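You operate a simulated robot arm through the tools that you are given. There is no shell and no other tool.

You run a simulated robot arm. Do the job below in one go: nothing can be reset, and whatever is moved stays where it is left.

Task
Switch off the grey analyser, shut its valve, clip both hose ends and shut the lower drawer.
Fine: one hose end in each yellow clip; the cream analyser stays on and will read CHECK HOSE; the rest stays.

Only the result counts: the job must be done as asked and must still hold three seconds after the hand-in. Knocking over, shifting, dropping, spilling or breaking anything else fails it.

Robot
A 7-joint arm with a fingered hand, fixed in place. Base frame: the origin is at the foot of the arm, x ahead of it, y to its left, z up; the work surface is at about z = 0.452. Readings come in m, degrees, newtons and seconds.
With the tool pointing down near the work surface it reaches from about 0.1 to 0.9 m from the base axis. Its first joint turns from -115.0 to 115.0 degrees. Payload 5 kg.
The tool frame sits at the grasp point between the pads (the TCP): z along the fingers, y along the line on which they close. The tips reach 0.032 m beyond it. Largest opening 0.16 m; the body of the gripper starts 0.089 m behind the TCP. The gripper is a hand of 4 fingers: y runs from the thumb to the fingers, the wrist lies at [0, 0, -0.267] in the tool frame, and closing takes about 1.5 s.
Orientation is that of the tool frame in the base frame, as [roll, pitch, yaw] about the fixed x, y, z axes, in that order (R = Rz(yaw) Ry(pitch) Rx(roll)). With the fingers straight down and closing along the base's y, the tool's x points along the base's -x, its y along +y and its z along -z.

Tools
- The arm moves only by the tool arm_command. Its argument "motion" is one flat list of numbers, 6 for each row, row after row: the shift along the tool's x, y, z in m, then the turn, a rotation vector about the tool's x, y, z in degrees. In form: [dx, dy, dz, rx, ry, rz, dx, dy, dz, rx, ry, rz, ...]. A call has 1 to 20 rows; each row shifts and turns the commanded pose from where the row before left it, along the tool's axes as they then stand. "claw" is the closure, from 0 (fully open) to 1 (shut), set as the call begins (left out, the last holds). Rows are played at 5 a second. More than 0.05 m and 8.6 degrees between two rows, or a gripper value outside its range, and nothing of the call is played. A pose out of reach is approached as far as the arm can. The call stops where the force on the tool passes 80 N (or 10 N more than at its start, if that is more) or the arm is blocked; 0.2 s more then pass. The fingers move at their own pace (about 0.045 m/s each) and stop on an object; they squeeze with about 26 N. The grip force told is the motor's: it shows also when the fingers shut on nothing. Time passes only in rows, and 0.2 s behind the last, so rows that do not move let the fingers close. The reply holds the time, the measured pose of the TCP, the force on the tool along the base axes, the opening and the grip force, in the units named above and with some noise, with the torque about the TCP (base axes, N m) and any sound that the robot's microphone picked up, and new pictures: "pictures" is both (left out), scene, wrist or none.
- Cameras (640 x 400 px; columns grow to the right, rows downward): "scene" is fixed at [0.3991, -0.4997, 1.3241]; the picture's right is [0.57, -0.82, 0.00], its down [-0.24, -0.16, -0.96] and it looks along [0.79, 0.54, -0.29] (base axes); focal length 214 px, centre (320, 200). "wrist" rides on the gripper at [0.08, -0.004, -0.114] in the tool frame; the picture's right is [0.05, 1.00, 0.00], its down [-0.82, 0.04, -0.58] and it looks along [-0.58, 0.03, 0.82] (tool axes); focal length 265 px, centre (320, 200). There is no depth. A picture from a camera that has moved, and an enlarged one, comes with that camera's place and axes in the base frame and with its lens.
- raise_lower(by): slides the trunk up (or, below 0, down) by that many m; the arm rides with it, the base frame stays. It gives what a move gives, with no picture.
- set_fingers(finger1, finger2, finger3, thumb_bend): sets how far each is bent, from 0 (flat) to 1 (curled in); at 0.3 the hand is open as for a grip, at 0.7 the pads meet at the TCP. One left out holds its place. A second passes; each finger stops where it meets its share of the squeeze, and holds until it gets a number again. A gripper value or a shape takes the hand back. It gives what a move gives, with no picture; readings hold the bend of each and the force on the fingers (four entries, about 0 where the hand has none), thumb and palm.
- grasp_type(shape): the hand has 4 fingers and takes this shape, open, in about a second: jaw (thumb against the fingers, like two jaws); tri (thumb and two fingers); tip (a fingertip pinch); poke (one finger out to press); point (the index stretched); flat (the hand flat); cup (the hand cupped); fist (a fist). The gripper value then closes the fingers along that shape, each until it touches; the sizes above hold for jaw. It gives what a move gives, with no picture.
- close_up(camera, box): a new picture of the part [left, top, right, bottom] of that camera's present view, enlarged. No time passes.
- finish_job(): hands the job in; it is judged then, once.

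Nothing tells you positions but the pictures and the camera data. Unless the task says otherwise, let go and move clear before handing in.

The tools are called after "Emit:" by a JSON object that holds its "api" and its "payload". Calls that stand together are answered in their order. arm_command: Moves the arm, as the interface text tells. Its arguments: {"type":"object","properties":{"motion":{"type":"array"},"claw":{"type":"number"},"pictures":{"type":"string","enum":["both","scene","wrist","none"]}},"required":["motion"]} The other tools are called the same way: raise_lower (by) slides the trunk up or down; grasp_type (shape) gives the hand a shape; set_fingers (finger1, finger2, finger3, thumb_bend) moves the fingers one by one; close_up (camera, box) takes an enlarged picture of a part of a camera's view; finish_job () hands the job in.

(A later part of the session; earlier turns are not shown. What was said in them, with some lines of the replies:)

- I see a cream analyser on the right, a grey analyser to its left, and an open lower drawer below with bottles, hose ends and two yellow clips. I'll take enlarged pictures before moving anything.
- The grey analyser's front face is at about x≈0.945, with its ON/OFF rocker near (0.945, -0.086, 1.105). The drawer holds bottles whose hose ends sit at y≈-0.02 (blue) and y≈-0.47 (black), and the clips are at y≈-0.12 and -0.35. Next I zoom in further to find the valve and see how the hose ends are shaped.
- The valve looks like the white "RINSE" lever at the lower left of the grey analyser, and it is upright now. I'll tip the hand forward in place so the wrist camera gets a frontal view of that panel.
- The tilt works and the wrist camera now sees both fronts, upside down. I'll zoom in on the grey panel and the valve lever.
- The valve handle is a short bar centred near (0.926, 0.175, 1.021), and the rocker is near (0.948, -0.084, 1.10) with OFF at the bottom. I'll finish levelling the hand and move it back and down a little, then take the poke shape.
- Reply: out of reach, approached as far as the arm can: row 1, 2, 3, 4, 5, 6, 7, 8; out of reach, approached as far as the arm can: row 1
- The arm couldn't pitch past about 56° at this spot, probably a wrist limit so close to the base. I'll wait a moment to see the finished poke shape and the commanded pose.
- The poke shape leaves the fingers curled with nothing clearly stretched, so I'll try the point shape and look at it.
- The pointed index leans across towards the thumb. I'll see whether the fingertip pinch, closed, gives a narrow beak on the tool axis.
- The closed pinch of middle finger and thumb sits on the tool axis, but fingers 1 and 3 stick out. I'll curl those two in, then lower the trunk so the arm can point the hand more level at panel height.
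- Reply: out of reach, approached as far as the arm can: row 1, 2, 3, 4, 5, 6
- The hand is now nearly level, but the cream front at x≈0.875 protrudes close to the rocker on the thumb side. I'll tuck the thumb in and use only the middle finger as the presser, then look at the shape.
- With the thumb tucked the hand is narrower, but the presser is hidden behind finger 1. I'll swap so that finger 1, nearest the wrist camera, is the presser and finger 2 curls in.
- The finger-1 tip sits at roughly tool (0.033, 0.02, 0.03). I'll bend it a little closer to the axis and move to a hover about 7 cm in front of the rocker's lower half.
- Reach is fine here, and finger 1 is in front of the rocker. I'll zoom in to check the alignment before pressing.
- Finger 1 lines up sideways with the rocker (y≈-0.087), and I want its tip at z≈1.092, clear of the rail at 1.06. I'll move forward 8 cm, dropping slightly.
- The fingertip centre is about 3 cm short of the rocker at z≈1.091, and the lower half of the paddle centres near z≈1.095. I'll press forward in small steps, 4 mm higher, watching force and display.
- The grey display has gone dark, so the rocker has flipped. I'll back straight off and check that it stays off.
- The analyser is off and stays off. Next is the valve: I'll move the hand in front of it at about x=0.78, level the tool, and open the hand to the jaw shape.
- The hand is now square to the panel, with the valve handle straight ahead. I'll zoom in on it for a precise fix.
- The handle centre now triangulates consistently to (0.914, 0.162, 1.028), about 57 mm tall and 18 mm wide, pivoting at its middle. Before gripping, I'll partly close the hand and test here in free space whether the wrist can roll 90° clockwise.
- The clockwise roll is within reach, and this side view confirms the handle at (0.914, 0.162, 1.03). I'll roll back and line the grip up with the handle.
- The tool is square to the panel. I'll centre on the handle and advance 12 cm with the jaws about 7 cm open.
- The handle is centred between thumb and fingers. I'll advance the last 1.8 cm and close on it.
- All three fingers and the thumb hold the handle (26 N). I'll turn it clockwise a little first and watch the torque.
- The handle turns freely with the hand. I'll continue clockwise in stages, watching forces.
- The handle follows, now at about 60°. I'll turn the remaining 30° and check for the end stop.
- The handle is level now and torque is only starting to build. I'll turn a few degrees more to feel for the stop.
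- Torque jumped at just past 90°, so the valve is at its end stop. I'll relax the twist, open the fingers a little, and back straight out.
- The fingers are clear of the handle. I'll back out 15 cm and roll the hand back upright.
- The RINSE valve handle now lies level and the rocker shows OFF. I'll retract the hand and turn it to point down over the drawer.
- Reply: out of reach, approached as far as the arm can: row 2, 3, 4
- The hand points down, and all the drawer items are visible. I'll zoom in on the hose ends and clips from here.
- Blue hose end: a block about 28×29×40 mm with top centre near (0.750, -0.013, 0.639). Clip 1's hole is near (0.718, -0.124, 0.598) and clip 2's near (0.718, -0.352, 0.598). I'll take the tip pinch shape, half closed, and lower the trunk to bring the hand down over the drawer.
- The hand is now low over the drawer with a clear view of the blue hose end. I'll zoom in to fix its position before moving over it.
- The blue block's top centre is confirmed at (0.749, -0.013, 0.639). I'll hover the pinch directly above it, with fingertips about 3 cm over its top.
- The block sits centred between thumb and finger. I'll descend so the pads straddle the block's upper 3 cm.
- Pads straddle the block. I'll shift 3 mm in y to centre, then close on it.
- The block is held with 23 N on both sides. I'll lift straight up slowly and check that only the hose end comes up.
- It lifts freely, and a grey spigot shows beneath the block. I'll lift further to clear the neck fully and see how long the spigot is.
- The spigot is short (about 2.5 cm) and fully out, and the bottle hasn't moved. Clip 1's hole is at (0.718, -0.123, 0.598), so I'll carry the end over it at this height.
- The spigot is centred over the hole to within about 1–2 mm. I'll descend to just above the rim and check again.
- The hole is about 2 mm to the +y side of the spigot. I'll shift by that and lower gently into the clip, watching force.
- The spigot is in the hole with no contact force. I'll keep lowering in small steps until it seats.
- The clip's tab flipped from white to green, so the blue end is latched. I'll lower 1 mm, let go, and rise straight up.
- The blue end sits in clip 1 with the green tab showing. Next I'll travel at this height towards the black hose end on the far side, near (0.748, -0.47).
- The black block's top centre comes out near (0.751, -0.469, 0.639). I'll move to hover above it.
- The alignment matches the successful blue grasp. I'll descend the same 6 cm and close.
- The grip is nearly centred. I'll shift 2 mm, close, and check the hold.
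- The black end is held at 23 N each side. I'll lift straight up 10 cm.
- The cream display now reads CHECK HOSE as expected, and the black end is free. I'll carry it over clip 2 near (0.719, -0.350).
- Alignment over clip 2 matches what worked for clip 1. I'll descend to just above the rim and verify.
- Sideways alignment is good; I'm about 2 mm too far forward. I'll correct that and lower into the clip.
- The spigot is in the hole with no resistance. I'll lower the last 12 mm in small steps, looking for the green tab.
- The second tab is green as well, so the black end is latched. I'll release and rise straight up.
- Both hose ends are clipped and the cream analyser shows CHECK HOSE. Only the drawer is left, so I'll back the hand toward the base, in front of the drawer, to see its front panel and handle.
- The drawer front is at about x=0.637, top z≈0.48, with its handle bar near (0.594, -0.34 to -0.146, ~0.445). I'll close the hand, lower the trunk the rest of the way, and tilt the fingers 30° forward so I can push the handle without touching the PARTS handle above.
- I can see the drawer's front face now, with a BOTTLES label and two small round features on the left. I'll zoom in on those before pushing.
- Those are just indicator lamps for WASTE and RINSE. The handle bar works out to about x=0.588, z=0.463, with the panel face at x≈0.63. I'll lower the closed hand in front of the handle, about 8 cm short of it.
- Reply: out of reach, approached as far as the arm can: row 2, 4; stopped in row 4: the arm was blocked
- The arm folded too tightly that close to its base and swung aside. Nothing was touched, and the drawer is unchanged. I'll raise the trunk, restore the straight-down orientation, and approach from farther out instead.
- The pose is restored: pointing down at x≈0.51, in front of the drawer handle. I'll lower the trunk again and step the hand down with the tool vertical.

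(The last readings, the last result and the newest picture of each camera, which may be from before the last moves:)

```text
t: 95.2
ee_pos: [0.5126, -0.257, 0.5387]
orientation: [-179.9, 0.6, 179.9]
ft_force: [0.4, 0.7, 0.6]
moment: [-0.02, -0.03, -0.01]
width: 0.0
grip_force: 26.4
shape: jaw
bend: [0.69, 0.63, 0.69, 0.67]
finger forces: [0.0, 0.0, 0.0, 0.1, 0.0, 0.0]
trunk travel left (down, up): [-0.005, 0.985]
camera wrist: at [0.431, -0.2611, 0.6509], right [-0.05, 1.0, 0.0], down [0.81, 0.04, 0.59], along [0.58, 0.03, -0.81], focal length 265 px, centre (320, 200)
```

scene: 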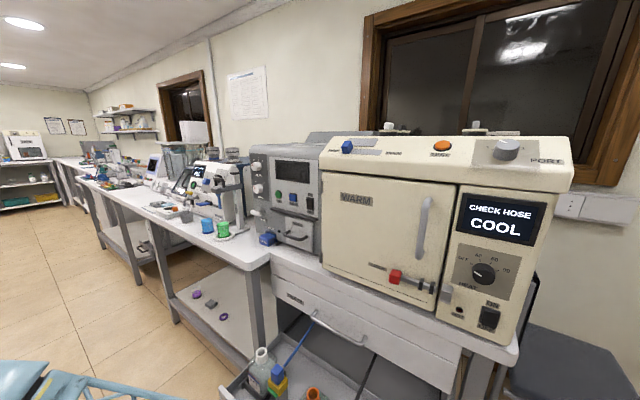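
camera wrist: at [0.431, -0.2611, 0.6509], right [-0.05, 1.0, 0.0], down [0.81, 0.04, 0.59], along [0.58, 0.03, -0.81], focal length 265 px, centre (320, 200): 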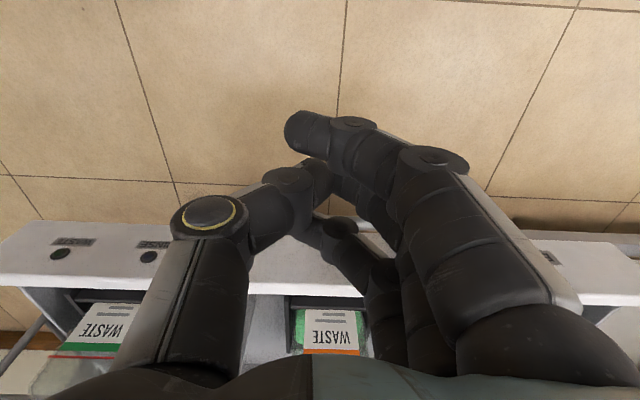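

That's reachable. I'll go down the last 8 cm so the fingers cross the height of the handle bar.

Emit:
{"api": "arm_command", "payload": {"motion": [0, 0.005, 0.02, 0, 0, 0, 0, 0.005, 0.02, 0, 0, 0, 0, 0.005, 0.02, 0, 0, 0, 0, 0, 0.02, 0, 0, 0]}}

Emit:
{"api": "close_up", "payload": {"camera": "wrist", "box": [0, 200, 640, 400]}}

```text
t: 96.2
ee_pos: [0.5121, -0.2414, 0.4571]
orientation: [-179.9, 0.7, 179.9]
ft_force: [-0.4, 1.0, 0.0]
moment: [-0.01, -0.05, 0.01]
width: 0.0
grip_force: 26.4
shape: jaw
bend: [0.69, 0.63, 0.69, 0.67]
finger forces: [0.0, 0.1, 0.0, 0.1, 0.1, 0.0]
trunk travel left (down, up): [-0.005, 0.985]
camera wrist: at [0.4302, -0.2452, 0.5698], right [-0.05, 1.0, 0.0], down [0.81, 0.04, 0.59], along [0.58, 0.03, -0.81], focal length 265 px, centre (320, 200)
```

scene: 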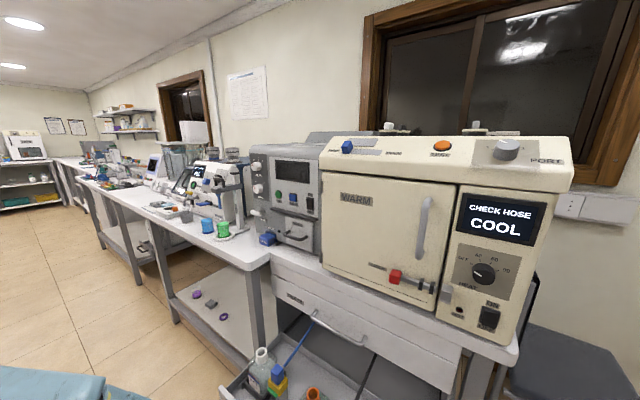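
wrist: 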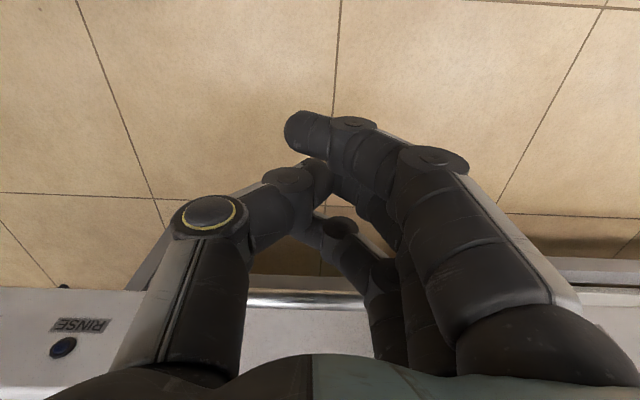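

```text
1.00 times, centred on (320, 300) of wrist (not enlarged: the box is as wide or as high as the picture)
camera zoom: at [0.4302, -0.2452, 0.5698], right [-0.05, 1.0, 0.0], down [0.81, 0.04, 0.59], along [0.58, 0.03, -0.81], focal length 265 px, centre (320, 100)
```

zoom: 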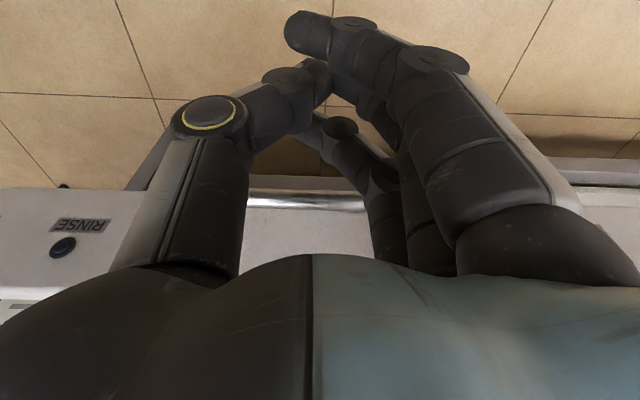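

The handle bar is right in front of the fingers at finger height. I'll push forward slowly and watch for the contact force.

Emit:
{"api": "arm_command", "payload": {"motion": [-0.01, 0, 0, 0, 0, 0, -0.01, 0, 0, 0, 0, 0, -0.01, 0, 0, 0, 0, 0, -0.01, 0, 0, 0, 0, 0]}}

Emit:
{"api": "close_up", "payload": {"camera": "scene", "box": [180, 260, 400, 400]}}

```text
t: 97.2
ee_pos: [0.5531, -0.241, 0.4555]
orientation: [-179.9, 0.5, 180.0]
ft_force: [-3.0, 0.0, -0.4]
moment: [0.01, 0.01, 0.07]
width: 0.0005
grip_force: 26.0
shape: jaw
bend: [0.69, 0.63, 0.69, 0.67]
finger forces: [0.0, 0.0, 2.8, 0.1, 0.0, 0.1]
trunk travel left (down, up): [-0.005, 0.985]
camera wrist: at [0.4708, -0.2455, 0.569], right [-0.05, 1.0, 0.0], down [0.81, 0.04, 0.59], along [0.58, 0.03, -0.81], focal length 265 px, centre (320, 200)
```

scene: 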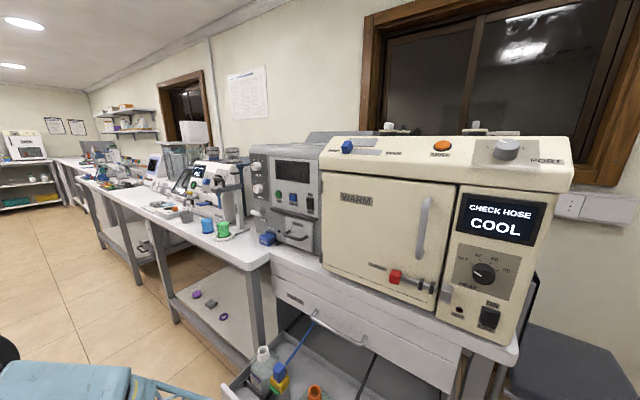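
wrist: 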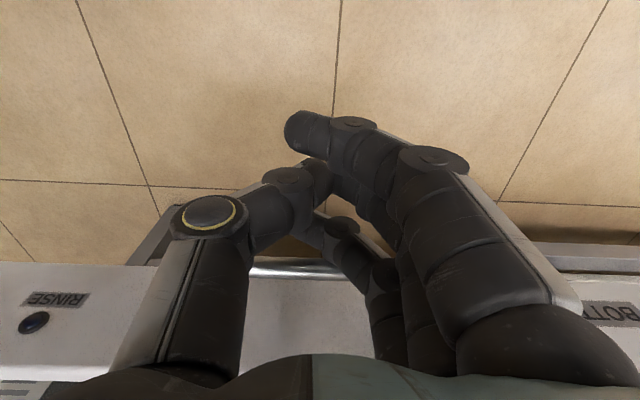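

```text
2.86 times, centred on (290, 330) of scene
camera zoom: at [0.3991, -0.4997, 1.3241], right [0.57, -0.82, 0.0], down [-0.24, -0.16, -0.96], along [0.79, 0.54, -0.29], focal length 613 px, centre (406, -171)
```

zoom: 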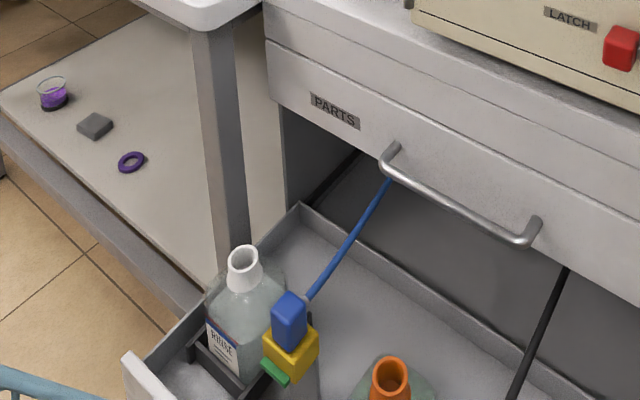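

Contact is light (3 N on finger 3) and the drawer is already sliding. I'll keep pushing gently.

Emit:
{"api": "arm_command", "payload": {"motion": [-0.011, 0, 0, 0, 0, 0, -0.011, 0, 0, 0, 0, 0, -0.011, 0, 0, 0, 0, 0, -0.011, 0, 0, 0, 0, 0, -0.011, 0, 0, 0, 0, 0, -0.011, 0, 0, 0, 0, 0, -0.011, 0, 0, 0, 0, 0, -0.011, 0, 0, 0, 0, 0, -0.011, 0, 0, 0, 0, 0, -0.011, 0, 0, 0, 0, 0]}}

Emit:
{"api": "close_up", "payload": {"camera": "scene", "box": [180, 260, 400, 400]}}

```text
t: 99.4
ee_pos: [0.6645, -0.2418, 0.4571]
orientation: [-179.9, 0.6, 179.9]
ft_force: [0.5, -0.1, -0.1]
moment: [0.0, -0.03, -0.01]
width: 0.0002
grip_force: 25.5
shape: jaw
bend: [0.69, 0.63, 0.69, 0.67]
finger forces: [0.0, 0.1, 0.0, 0.1, 0.0, 0.0]
trunk travel left (down, up): [-0.005, 0.985]
camera wrist: at [0.5822, -0.2462, 0.5709], right [-0.05, 1.0, 0.0], down [0.81, 0.04, 0.59], along [0.58, 0.03, -0.81], focal length 265 px, centre (320, 200)
```

scene: 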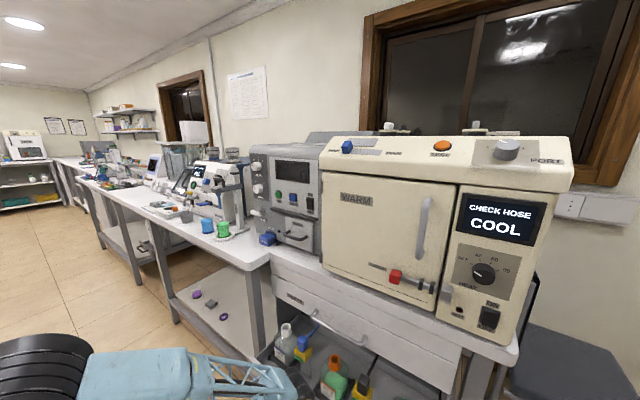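
wrist: 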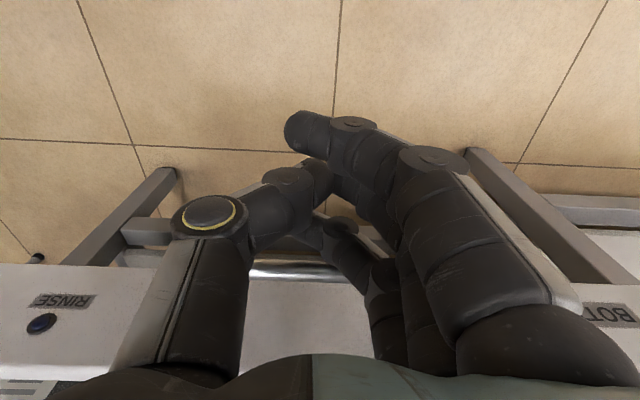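

```text
2.86 times, centred on (290, 330) of scene
camera zoom: at [0.3991, -0.4997, 1.3241], right [0.57, -0.82, 0.0], down [-0.24, -0.16, -0.96], along [0.79, 0.54, -0.29], focal length 613 px, centre (406, -171)
```

zoom: 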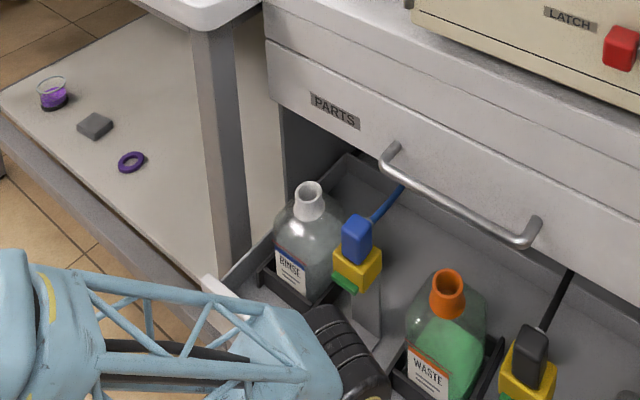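

The drawer is nearly half shut, and both hose ends are still in their clips with green tabs showing. Next I'll tilt the hand forward gradually while still pushing, so the wrist stays clear of the PARTS handle.

Emit:
{"api": "arm_command", "payload": {"motion": [-0.011, 0, 0, 0, 0, 0, -0.011, 0, 0, 0, 0, 0, -0.011, 0, 0, 0, 0, 0, -0.009, 0, 0.003, 0, -5, 0, -0.0087, 0, 0.0038, 0, -5, 0, -0.0083, 0, 0.0045, 0, -5, 0]}}

Emit:
{"api": "close_up", "payload": {"camera": "scene", "box": [180, 260, 400, 400]}}

```text
t: 100.8
ee_pos: [0.7244, -0.2417, 0.4483]
orientation: [-180.0, 15.8, 180.0]
ft_force: [-0.2, 0.7, -0.2]
moment: [0.02, 0.03, 0.0]
width: 0.0
grip_force: 26.5
shape: jaw
bend: [0.69, 0.63, 0.69, 0.67]
finger forces: [0.0, 0.0, 0.0, 0.0, 0.1, 0.0]
trunk travel left (down, up): [-0.005, 0.985]
camera wrist: at [0.6155, -0.2467, 0.537], right [-0.05, 1.0, -0.02], down [0.63, 0.04, 0.78], along [0.78, 0.03, -0.63], focal length 265 px, centre (320, 200)
```

scene: 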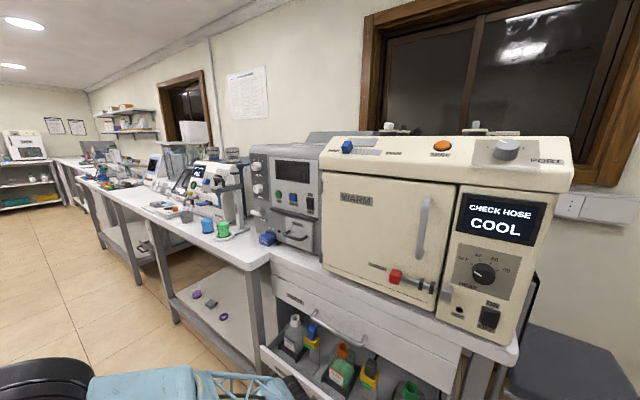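
wrist: 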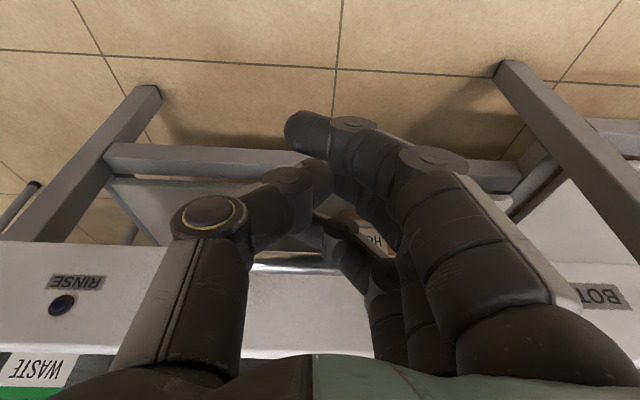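

```text
2.86 times, centred on (290, 330) of scene
camera zoom: at [0.3991, -0.4997, 1.3241], right [0.57, -0.82, 0.0], down [-0.24, -0.16, -0.96], along [0.79, 0.54, -0.29], focal length 613 px, centre (406, -171)
```

zoom: 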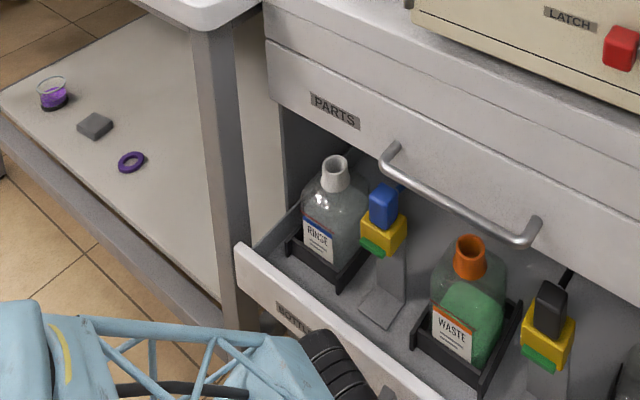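

The wrist is well clear and the drawer is still following. I'll finish the tilt to 30° and push on.

Emit:
{"api": "arm_command", "payload": {"motion": [-0.0079, 0, 0.0052, 0, -5, 0, -0.0074, 0, 0.0059, 0, -5, 0, -0.0069, 0, 0.0065, 0, -5, 0, -0.0078, 0, 0.0045, 0, 0, 0, -0.0078, 0, 0.0045, 0, 0, 0, -0.0078, 0, 0.0045, 0, 0, 0]}}

Emit:
{"api": "close_up", "payload": {"camera": "scene", "box": [180, 260, 400, 400]}}

```text
t: 102.2
ee_pos: [0.776, -0.2414, 0.4415]
orientation: [-179.9, 30.6, 180.0]
ft_force: [0.4, 0.6, -1.1]
moment: [-0.01, -0.03, 0.01]
width: 0.0001
grip_force: 26.1
shape: jaw
bend: [0.69, 0.63, 0.69, 0.67]
finger forces: [0.0, 0.0, 0.1, 0.0, 0.0, 0.0]
trunk travel left (down, up): [-0.005, 0.985]
camera wrist: at [0.6494, -0.246, 0.4982], right [-0.04, 1.0, -0.03], down [0.41, 0.04, 0.91], along [0.91, 0.03, -0.41], focal length 265 px, centre (320, 200)
```

scene: 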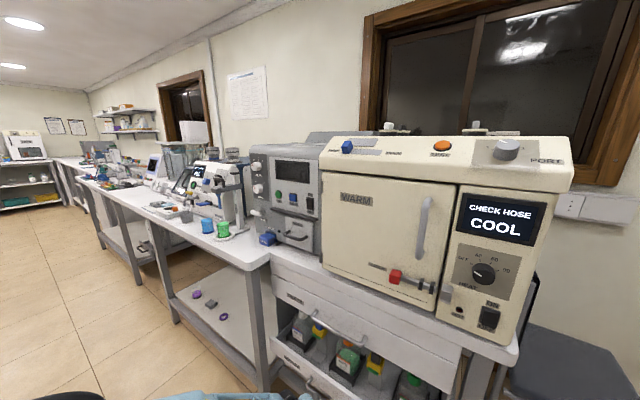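
wrist: 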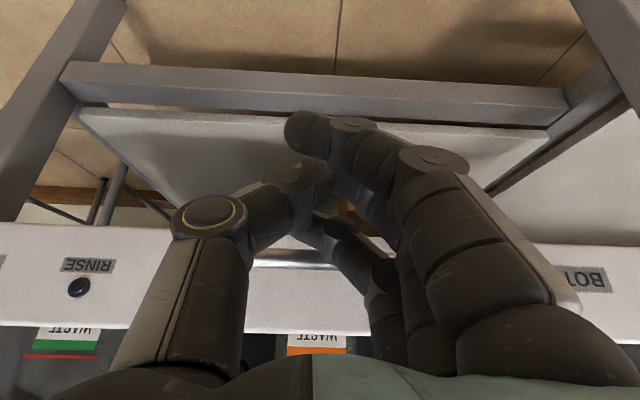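

```text
2.86 times, centred on (290, 330) of scene
camera zoom: at [0.3991, -0.4997, 1.3241], right [0.57, -0.82, 0.0], down [-0.24, -0.16, -0.96], along [0.79, 0.54, -0.29], focal length 613 px, centre (406, -171)
```

zoom: 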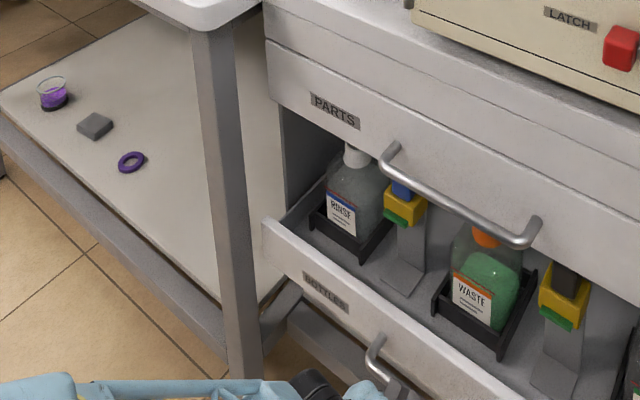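

Roughly 3–4 cm remain. I'll keep pushing in small steps until the drawer meets its stop.

Emit:
{"api": "arm_command", "payload": {"motion": [-0.0069, 0, 0.004, 0, 0, 0, -0.0069, 0, 0.004, 0, 0, 0, -0.0069, 0, 0.004, 0, 0, 0, -0.0052, 0, 0.003, 0, 0, 0]}}

Emit:
{"api": "close_up", "payload": {"camera": "scene", "box": [180, 260, 400, 400]}}

```text
t: 103.2
ee_pos: [0.8074, -0.2409, 0.4407]
orientation: [-179.9, 30.6, -180.0]
ft_force: [-0.1, -0.5, -0.1]
moment: [-0.01, 0.0, -0.02]
width: 0.0001
grip_force: 25.7
shape: jaw
bend: [0.69, 0.63, 0.69, 0.67]
finger forces: [0.0, 0.1, 0.0, 0.1, 0.0, 0.1]
trunk travel left (down, up): [-0.005, 0.985]
camera wrist: at [0.6796, -0.2453, 0.4982], right [-0.04, 1.0, -0.03], down [0.41, 0.04, 0.91], along [0.91, 0.03, -0.41], focal length 265 px, centre (320, 200)
```

scene: 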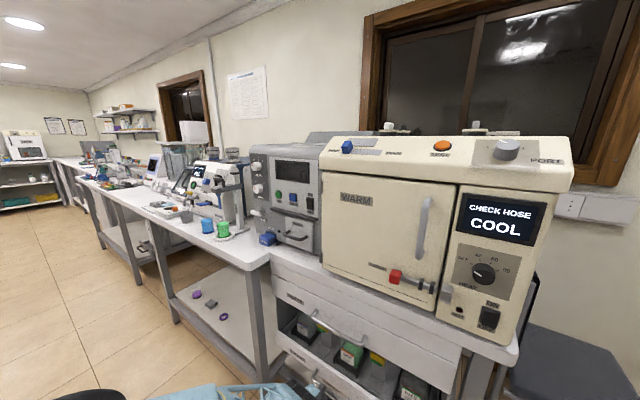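
wrist: 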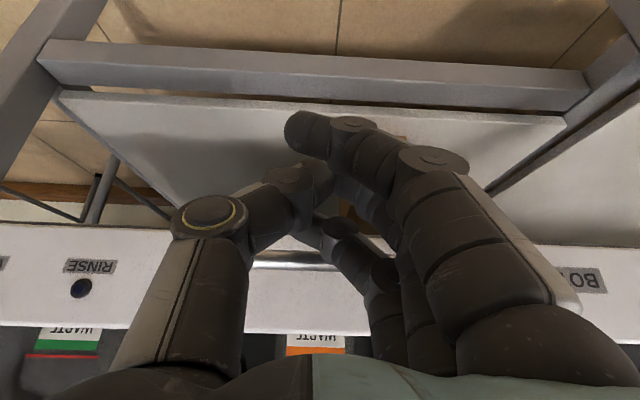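

```text
2.86 times, centred on (290, 330) of scene
camera zoom: at [0.3991, -0.4997, 1.3241], right [0.57, -0.82, 0.0], down [-0.24, -0.16, -0.96], along [0.79, 0.54, -0.29], focal length 613 px, centre (406, -171)
```

zoom: 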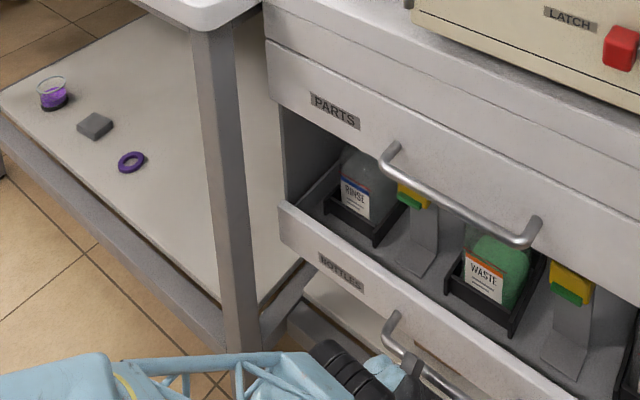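

The BOTTLES front is almost flush with the PARTS front, but I feel no stop yet. I'll keep easing forward in 4 mm steps until the force rises.

Emit:
{"api": "arm_command", "payload": {"motion": [-0.0035, 0, 0.002, 0, 0, 0, -0.0035, 0, 0.002, 0, 0, 0, -0.0035, 0, 0.002, 0, 0, 0]}}

Emit:
{"api": "close_up", "payload": {"camera": "scene", "box": [230, 280, 370, 400]}}

```text
t: 104.0
ee_pos: [0.8168, -0.2413, 0.4397]
orientation: [-179.9, 30.3, 179.9]
ft_force: [-20.5, 3.1, 0.3]
moment: [-0.04, -0.43, 0.41]
width: 0.0
grip_force: 25.6
shape: jaw
bend: [0.69, 0.63, 0.7, 0.67]
finger forces: [0.1, 0.1, 17.7, 0.0, 0.1, 0.0]
trunk travel left (down, up): [-0.005, 0.985]
camera wrist: at [0.6904, -0.2458, 0.4982], right [-0.04, 1.0, -0.03], down [0.41, 0.04, 0.91], along [0.91, 0.03, -0.41], focal length 265 px, centre (320, 200)
```

scene: 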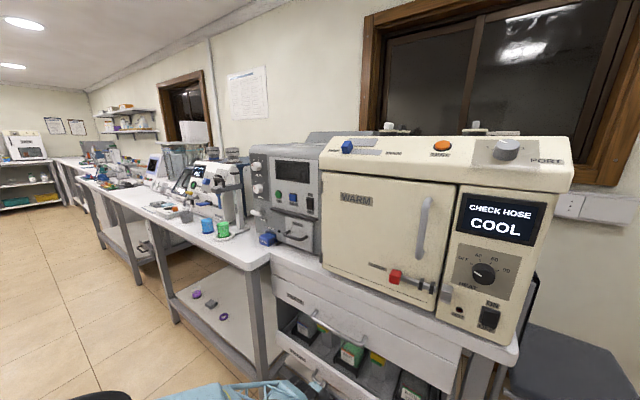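
wrist: 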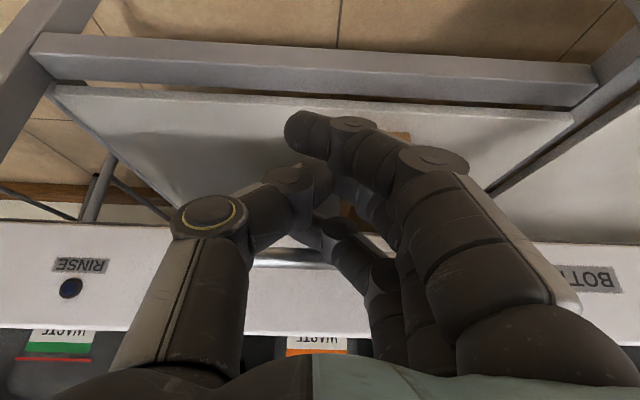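

```text
3.33 times, centred on (300, 340) of scene
camera zoom: at [0.3991, -0.4997, 1.3241], right [0.57, -0.82, 0.0], down [-0.24, -0.16, -0.96], along [0.79, 0.54, -0.29], focal length 715 px, centre (387, -267)
```

zoom: 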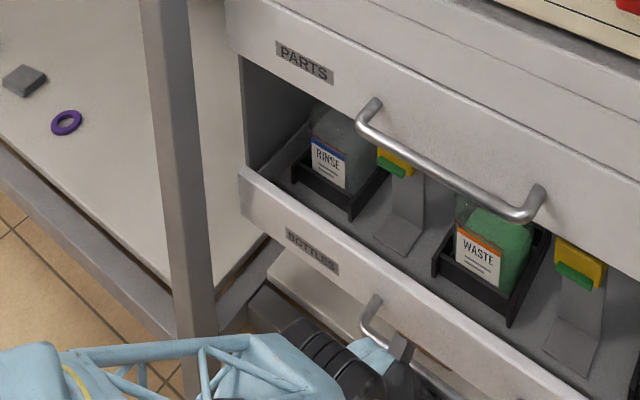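

The force jumped to 20 N, so the drawer has hit its stop and looks flush. One small extra push will confirm it doesn't move further.

Emit:
{"api": "arm_command", "payload": {"motion": [-0.0026, 0, 0.0015, 0, 0, 0, 0, 0, 0, 0, 0, 0], "pictures": "none"}}

```text
t: 104.6
ee_pos: [0.8187, -0.2425, 0.4381]
orientation: [-179.8, 30.1, 180.0]
ft_force: [-59.6, 6.4, 0.1]
moment: [-0.15, -1.24, 1.07]
width: 0.0002
grip_force: 26.5
shape: jaw
bend: [0.69, 0.63, 0.71, 0.67]
finger forces: [0.0, 0.0, 51.2, 0.0, 0.0, 0.1]
trunk travel left (down, up): [-0.005, 0.985]
```

The stop is firm (60 N with almost no movement), so the drawer is fully shut. I'll back straight away from it.

Emit:
{"api": "arm_command", "payload": {"motion": [0.0087, 0, -0.005, 0, 0, 0, 0.0173, 0, -0.01, 0, 0, 0, 0.0173, 0, -0.01, 0, 0, 0, 0.0173, 0, -0.01, 0, 0, 0, 0.0173, 0, -0.01, 0, 0, 0, 0.0173, 0, -0.01, 0, 0, 0]}}

Emit:
{"api": "close_up", "payload": {"camera": "scene", "box": [230, 270, 400, 400]}}

Emit:
{"api": "close_up", "payload": {"camera": "wrist", "box": [0, 100, 640, 400]}}

```text
t: 106.0
ee_pos: [0.7121, -0.2413, 0.4418]
orientation: [-179.9, 30.6, -180.0]
ft_force: [0.5, 0.5, -0.2]
moment: [0.02, 0.02, 0.01]
width: 0.0002
grip_force: 26.3
shape: jaw
bend: [0.69, 0.63, 0.68, 0.67]
finger forces: [0.1, 0.0, 0.0, 0.0, 0.1, 0.1]
trunk travel left (down, up): [-0.005, 0.985]
camera wrist: at [0.5853, -0.2453, 0.499], right [-0.04, 1.0, -0.03], down [0.41, 0.04, 0.91], along [0.91, 0.03, -0.41], focal length 265 px, centre (320, 200)
```

scene: 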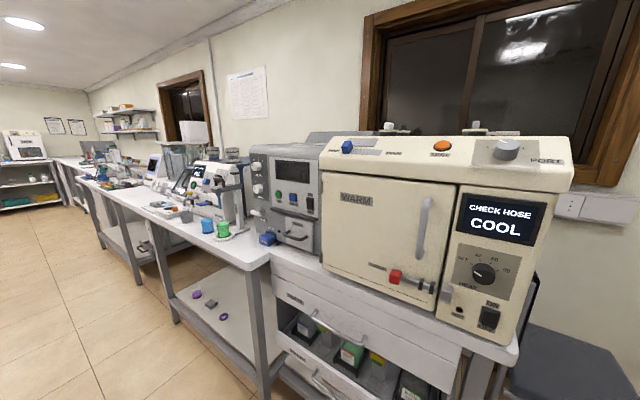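
wrist: 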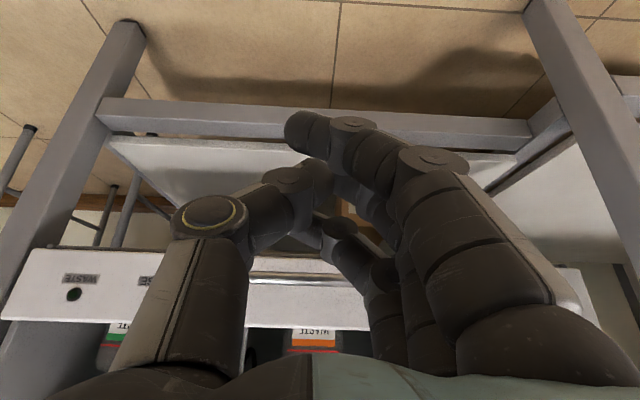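

```text
3.08 times, centred on (315, 335) of scene
camera zoom: at [0.3991, -0.4997, 1.3241], right [0.57, -0.82, 0.0], down [-0.24, -0.16, -0.96], along [0.79, 0.54, -0.29], focal length 660 px, centre (335, -215)
```

zoom: 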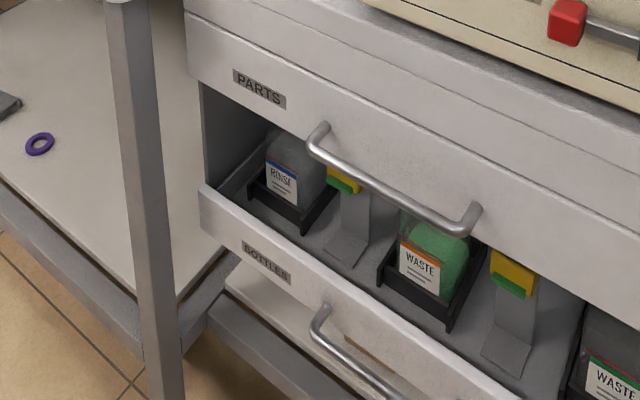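

```text
1.00 times, centred on (320, 250) of wrist (not enlarged: the box is as wide or as high as the picture)
camera zoom: at [0.5853, -0.2453, 0.499], right [-0.04, 1.0, -0.03], down [0.41, 0.04, 0.91], along [0.91, 0.03, -0.41], focal length 265 px, centre (320, 150)
```

zoom: 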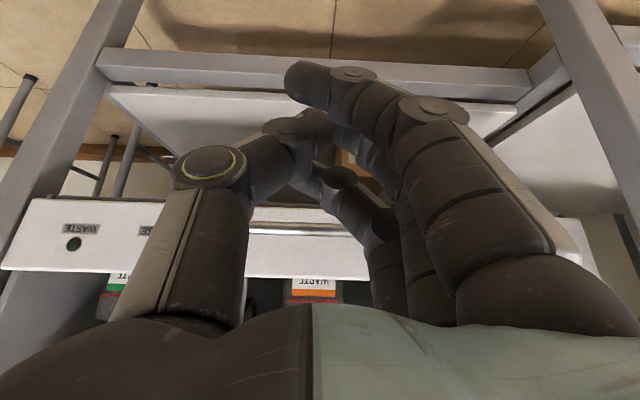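

The drawer is shut and the front is still flush. I'll bring the hand back upright, retreat, and raise the trunk to take a final look.

Emit:
{"api": "arm_command", "payload": {"motion": [0.01, 0, -0.006, 0, 5, 0, 0.01, 0, -0.005, 0, 5, 0, 0.01, 0, -0.004, 0, 5, 0, 0.01, 0, -0.003, 0, 5, 0, 0.01, 0, -0.002, 0, 5, 0, 0.01, 0, 0, 0, 5, 0], "pictures": "none"}}

Emit:
{"api": "raise_lower", "payload": {"by": 0.3}}

Emit:
{"api": "arm_command", "payload": {"motion": [0, 0, 0, 0, 0, 0]}}

Emit:
{"api": "close_up", "payload": {"camera": "scene", "box": [230, 130, 400, 280]}}

Emit:
{"api": "close_up", "payload": {"camera": "scene", "box": [270, 300, 470, 400]}}

```text
t: 107.4
ee_pos: [0.6474, -0.2406, 0.438]
orientation: [-179.9, 0.5, 179.9]
ft_force: [-0.2, -0.1, 0.0]
moment: [-0.02, -0.01, -0.01]
width: 0.0
grip_force: 26.5
shape: jaw
bend: [0.69, 0.63, 0.68, 0.67]
finger forces: [0.0, 0.0, 0.0, 0.1, 0.0, 0.0]
trunk travel left (down, up): [-0.005, 0.985]
```

```text
t: 110.4
ee_pos: [0.6488, -0.2411, 0.7388]
orientation: [-179.8, 0.5, 179.9]
ft_force: [0.5, -0.7, -0.4]
moment: [0.0, -0.01, -0.01]
width: 0.0001
grip_force: 25.8
shape: jaw
bend: [0.69, 0.63, 0.68, 0.67]
finger forces: [0.0, 0.1, 0.0, 0.0, 0.0, 0.0]
trunk travel left (down, up): [-0.305, 0.685]
```

```text
t: 110.8
ee_pos: [0.6469, -0.241, 0.7395]
orientation: [-179.9, 0.5, 179.8]
ft_force: [0.1, 0.6, -0.1]
moment: [-0.01, -0.03, 0.0]
width: 0.0001
grip_force: 26.1
shape: jaw
bend: [0.69, 0.63, 0.68, 0.67]
finger forces: [0.1, 0.0, 0.0, 0.1, 0.0, 0.0]
trunk travel left (down, up): [-0.305, 0.685]
camera wrist: at [0.5658, -0.2451, 0.8527], right [-0.05, 1.0, 0.0], down [0.81, 0.04, 0.58], along [0.58, 0.03, -0.81], focal length 265 px, centre (320, 200)
```

scene: 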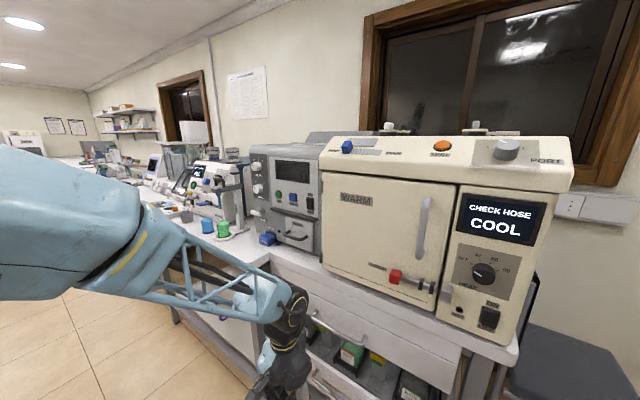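
wrist: 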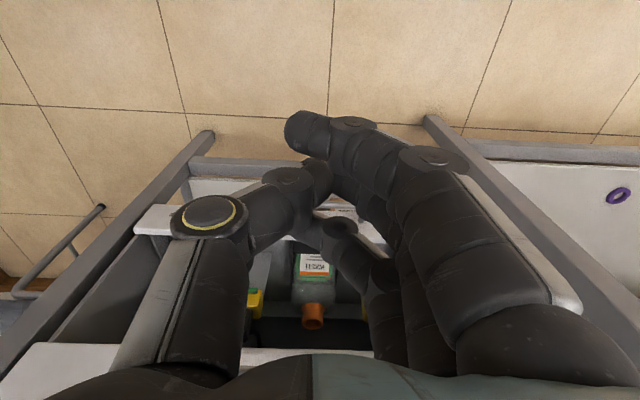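

```text
2.67 times, centred on (315, 205) of scene
camera zoom: at [0.3991, -0.4997, 1.3241], right [0.57, -0.82, 0.0], down [-0.24, -0.16, -0.96], along [0.79, 0.54, -0.29], focal length 572 px, centre (333, 187)
```

zoom: 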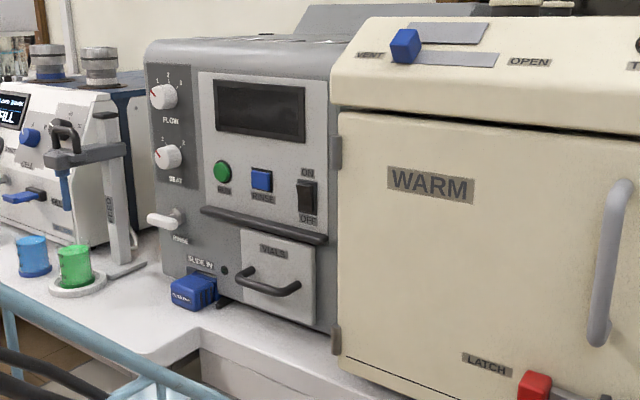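

```text
3.20 times, centred on (370, 350) of scene
camera zoom: at [0.3991, -0.4997, 1.3241], right [0.57, -0.82, 0.0], down [-0.24, -0.16, -0.96], along [0.79, 0.54, -0.29], focal length 686 px, centre (160, -280)
```

zoom: 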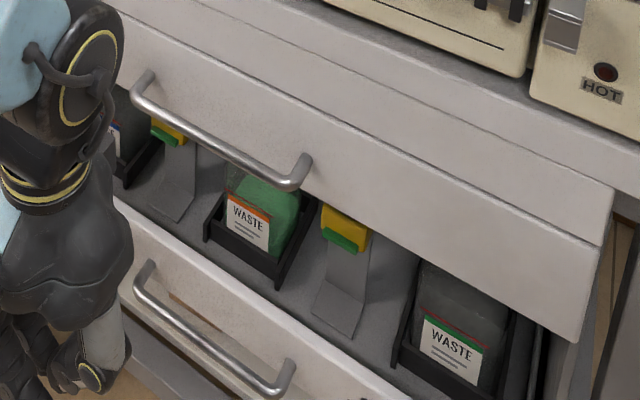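

Everything looks as intended. I'll take one last enlarged look at the valve and the rocker, and also open the hand, since it's clear of everything.

Emit:
{"api": "close_up", "payload": {"camera": "scene", "box": [260, 160, 330, 220]}}

Emit:
{"api": "close_up", "payload": {"camera": "scene", "box": [440, 170, 560, 350]}}

Emit:
{"api": "arm_command", "payload": {"motion": [0.03, 0, 0, 0, 0, 0, 0.03, 0, 0, 0, 0, 0, 0.03, 0, 0, 0, 0, 0, 0, 0, 0, 0, 0, 0, 0, 0, 0, 0, 0, 0], "claw": 0.3}}

Emit:
{"api": "close_up", "payload": {"camera": "wrist", "box": [120, 130, 520, 380]}}

```text
6.67 times, centred on (295, 190) of scene
camera zoom: at [0.3991, -0.4997, 1.3241], right [0.57, -0.82, 0.0], down [-0.24, -0.16, -0.96], along [0.79, 0.54, -0.29], focal length 1430 px, centre (487, 267)
```

zoom: 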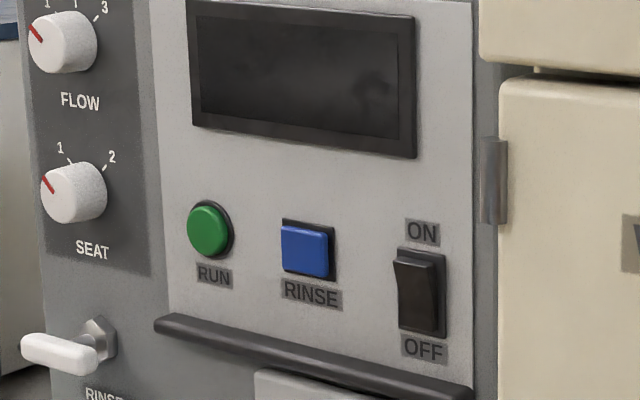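

```text
2.22 times, centred on (500, 260) of scene
camera zoom: at [0.3991, -0.4997, 1.3241], right [0.57, -0.82, 0.0], down [-0.24, -0.16, -0.96], along [0.79, 0.54, -0.29], focal length 477 px, centre (-80, 67)
```

zoom: 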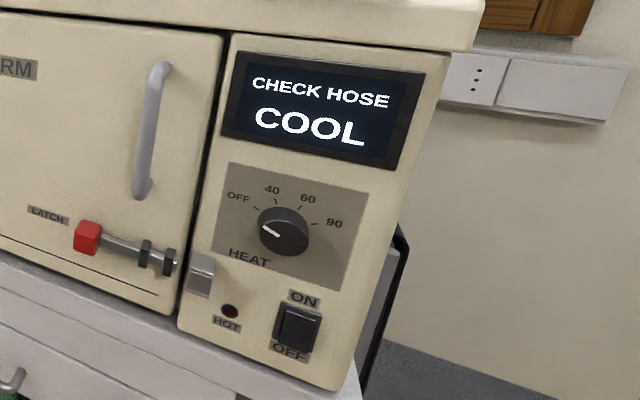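

```text
t: 112.0
ee_pos: [0.5578, -0.2411, 0.7394]
orientation: [-179.9, 0.5, 179.9]
ft_force: [-0.4, 0.8, 0.2]
moment: [-0.02, -0.01, 0.02]
width: 0.1116
grip_force: 0.0
shape: jaw
bend: [0.67, 0.67, 0.67, 0.63]
finger forces: [0.1, 0.1, 0.0, 0.0, 0.0, 0.0]
trunk travel left (down, up): [-0.305, 0.685]
camera wrist: at [0.4759, -0.2463, 0.8534], right [-0.05, 1.0, 0.0], down [0.81, 0.04, 0.59], along [0.58, 0.03, -0.81], focal length 265 px, centre (320, 200)
```

scene: 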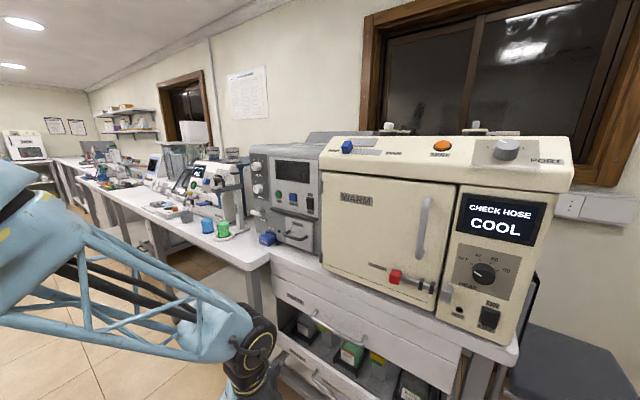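
wrist: 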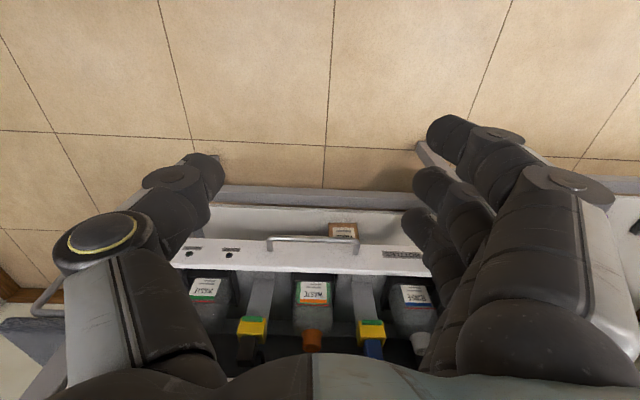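

```text
1.60 times, centred on (320, 255) of wrist
camera zoom: at [0.4759, -0.2463, 0.8534], right [-0.05, 1.0, 0.0], down [0.81, 0.04, 0.59], along [0.58, 0.03, -0.81], focal length 425 px, centre (320, 112)
```

zoom: 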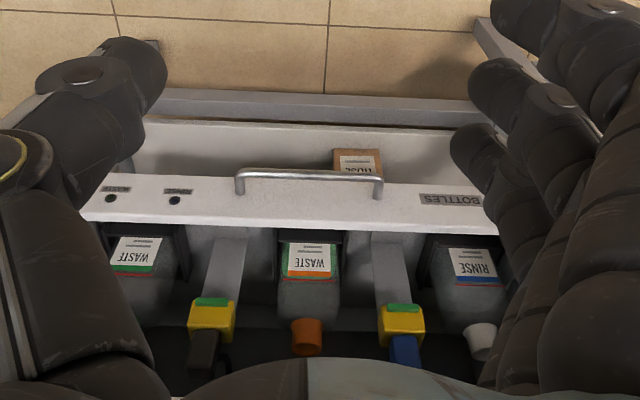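

The final state matches the job:
- **Grey analyser:** dark, with its rocker at OFF.
- **RINSE valve:** turned level against its stop.
- **Hose ends:** both clipped, with green tabs showing.
- **Lower drawer:** shut and flush.
- **Cream analyser:** still on and reading CHECK HOSE.

The hand is open and clear of everything, so I'm handing the job in.

Emit:
{"api": "finish_job", "payload": {}}

```text
The job is handed in.
```

The job is done and handed in; I've had no verdict back yet. This is how things stood in the last pictures:

- **Grey analyser:** it is off. The rocker is at OFF and the display is dark.
- **Its valve:** I took this to be the lever marked RINSE. I turned it a quarter turn clockwise to a firm stop, and the lever now lies level. Nothing on the panel marks which way is shut, so I relied on clockwise being the closing direction.
- **Hose ends:** there is one in each yellow clip, and both clip tabs turned from white to green. The blue end is in the clip next to the rinse bottle, and the black end is in the other.
- **Lower drawer:** it is shut against its stop and stayed flush after I let go.
- **Cream analyser:** it is still on and reads CHECK HOSE.

While I was lining up to push the drawer, the arm ran out of reach and swung aside. It felt no contact and nothing looked moved. I saw nothing else knocked, moved or spilled.
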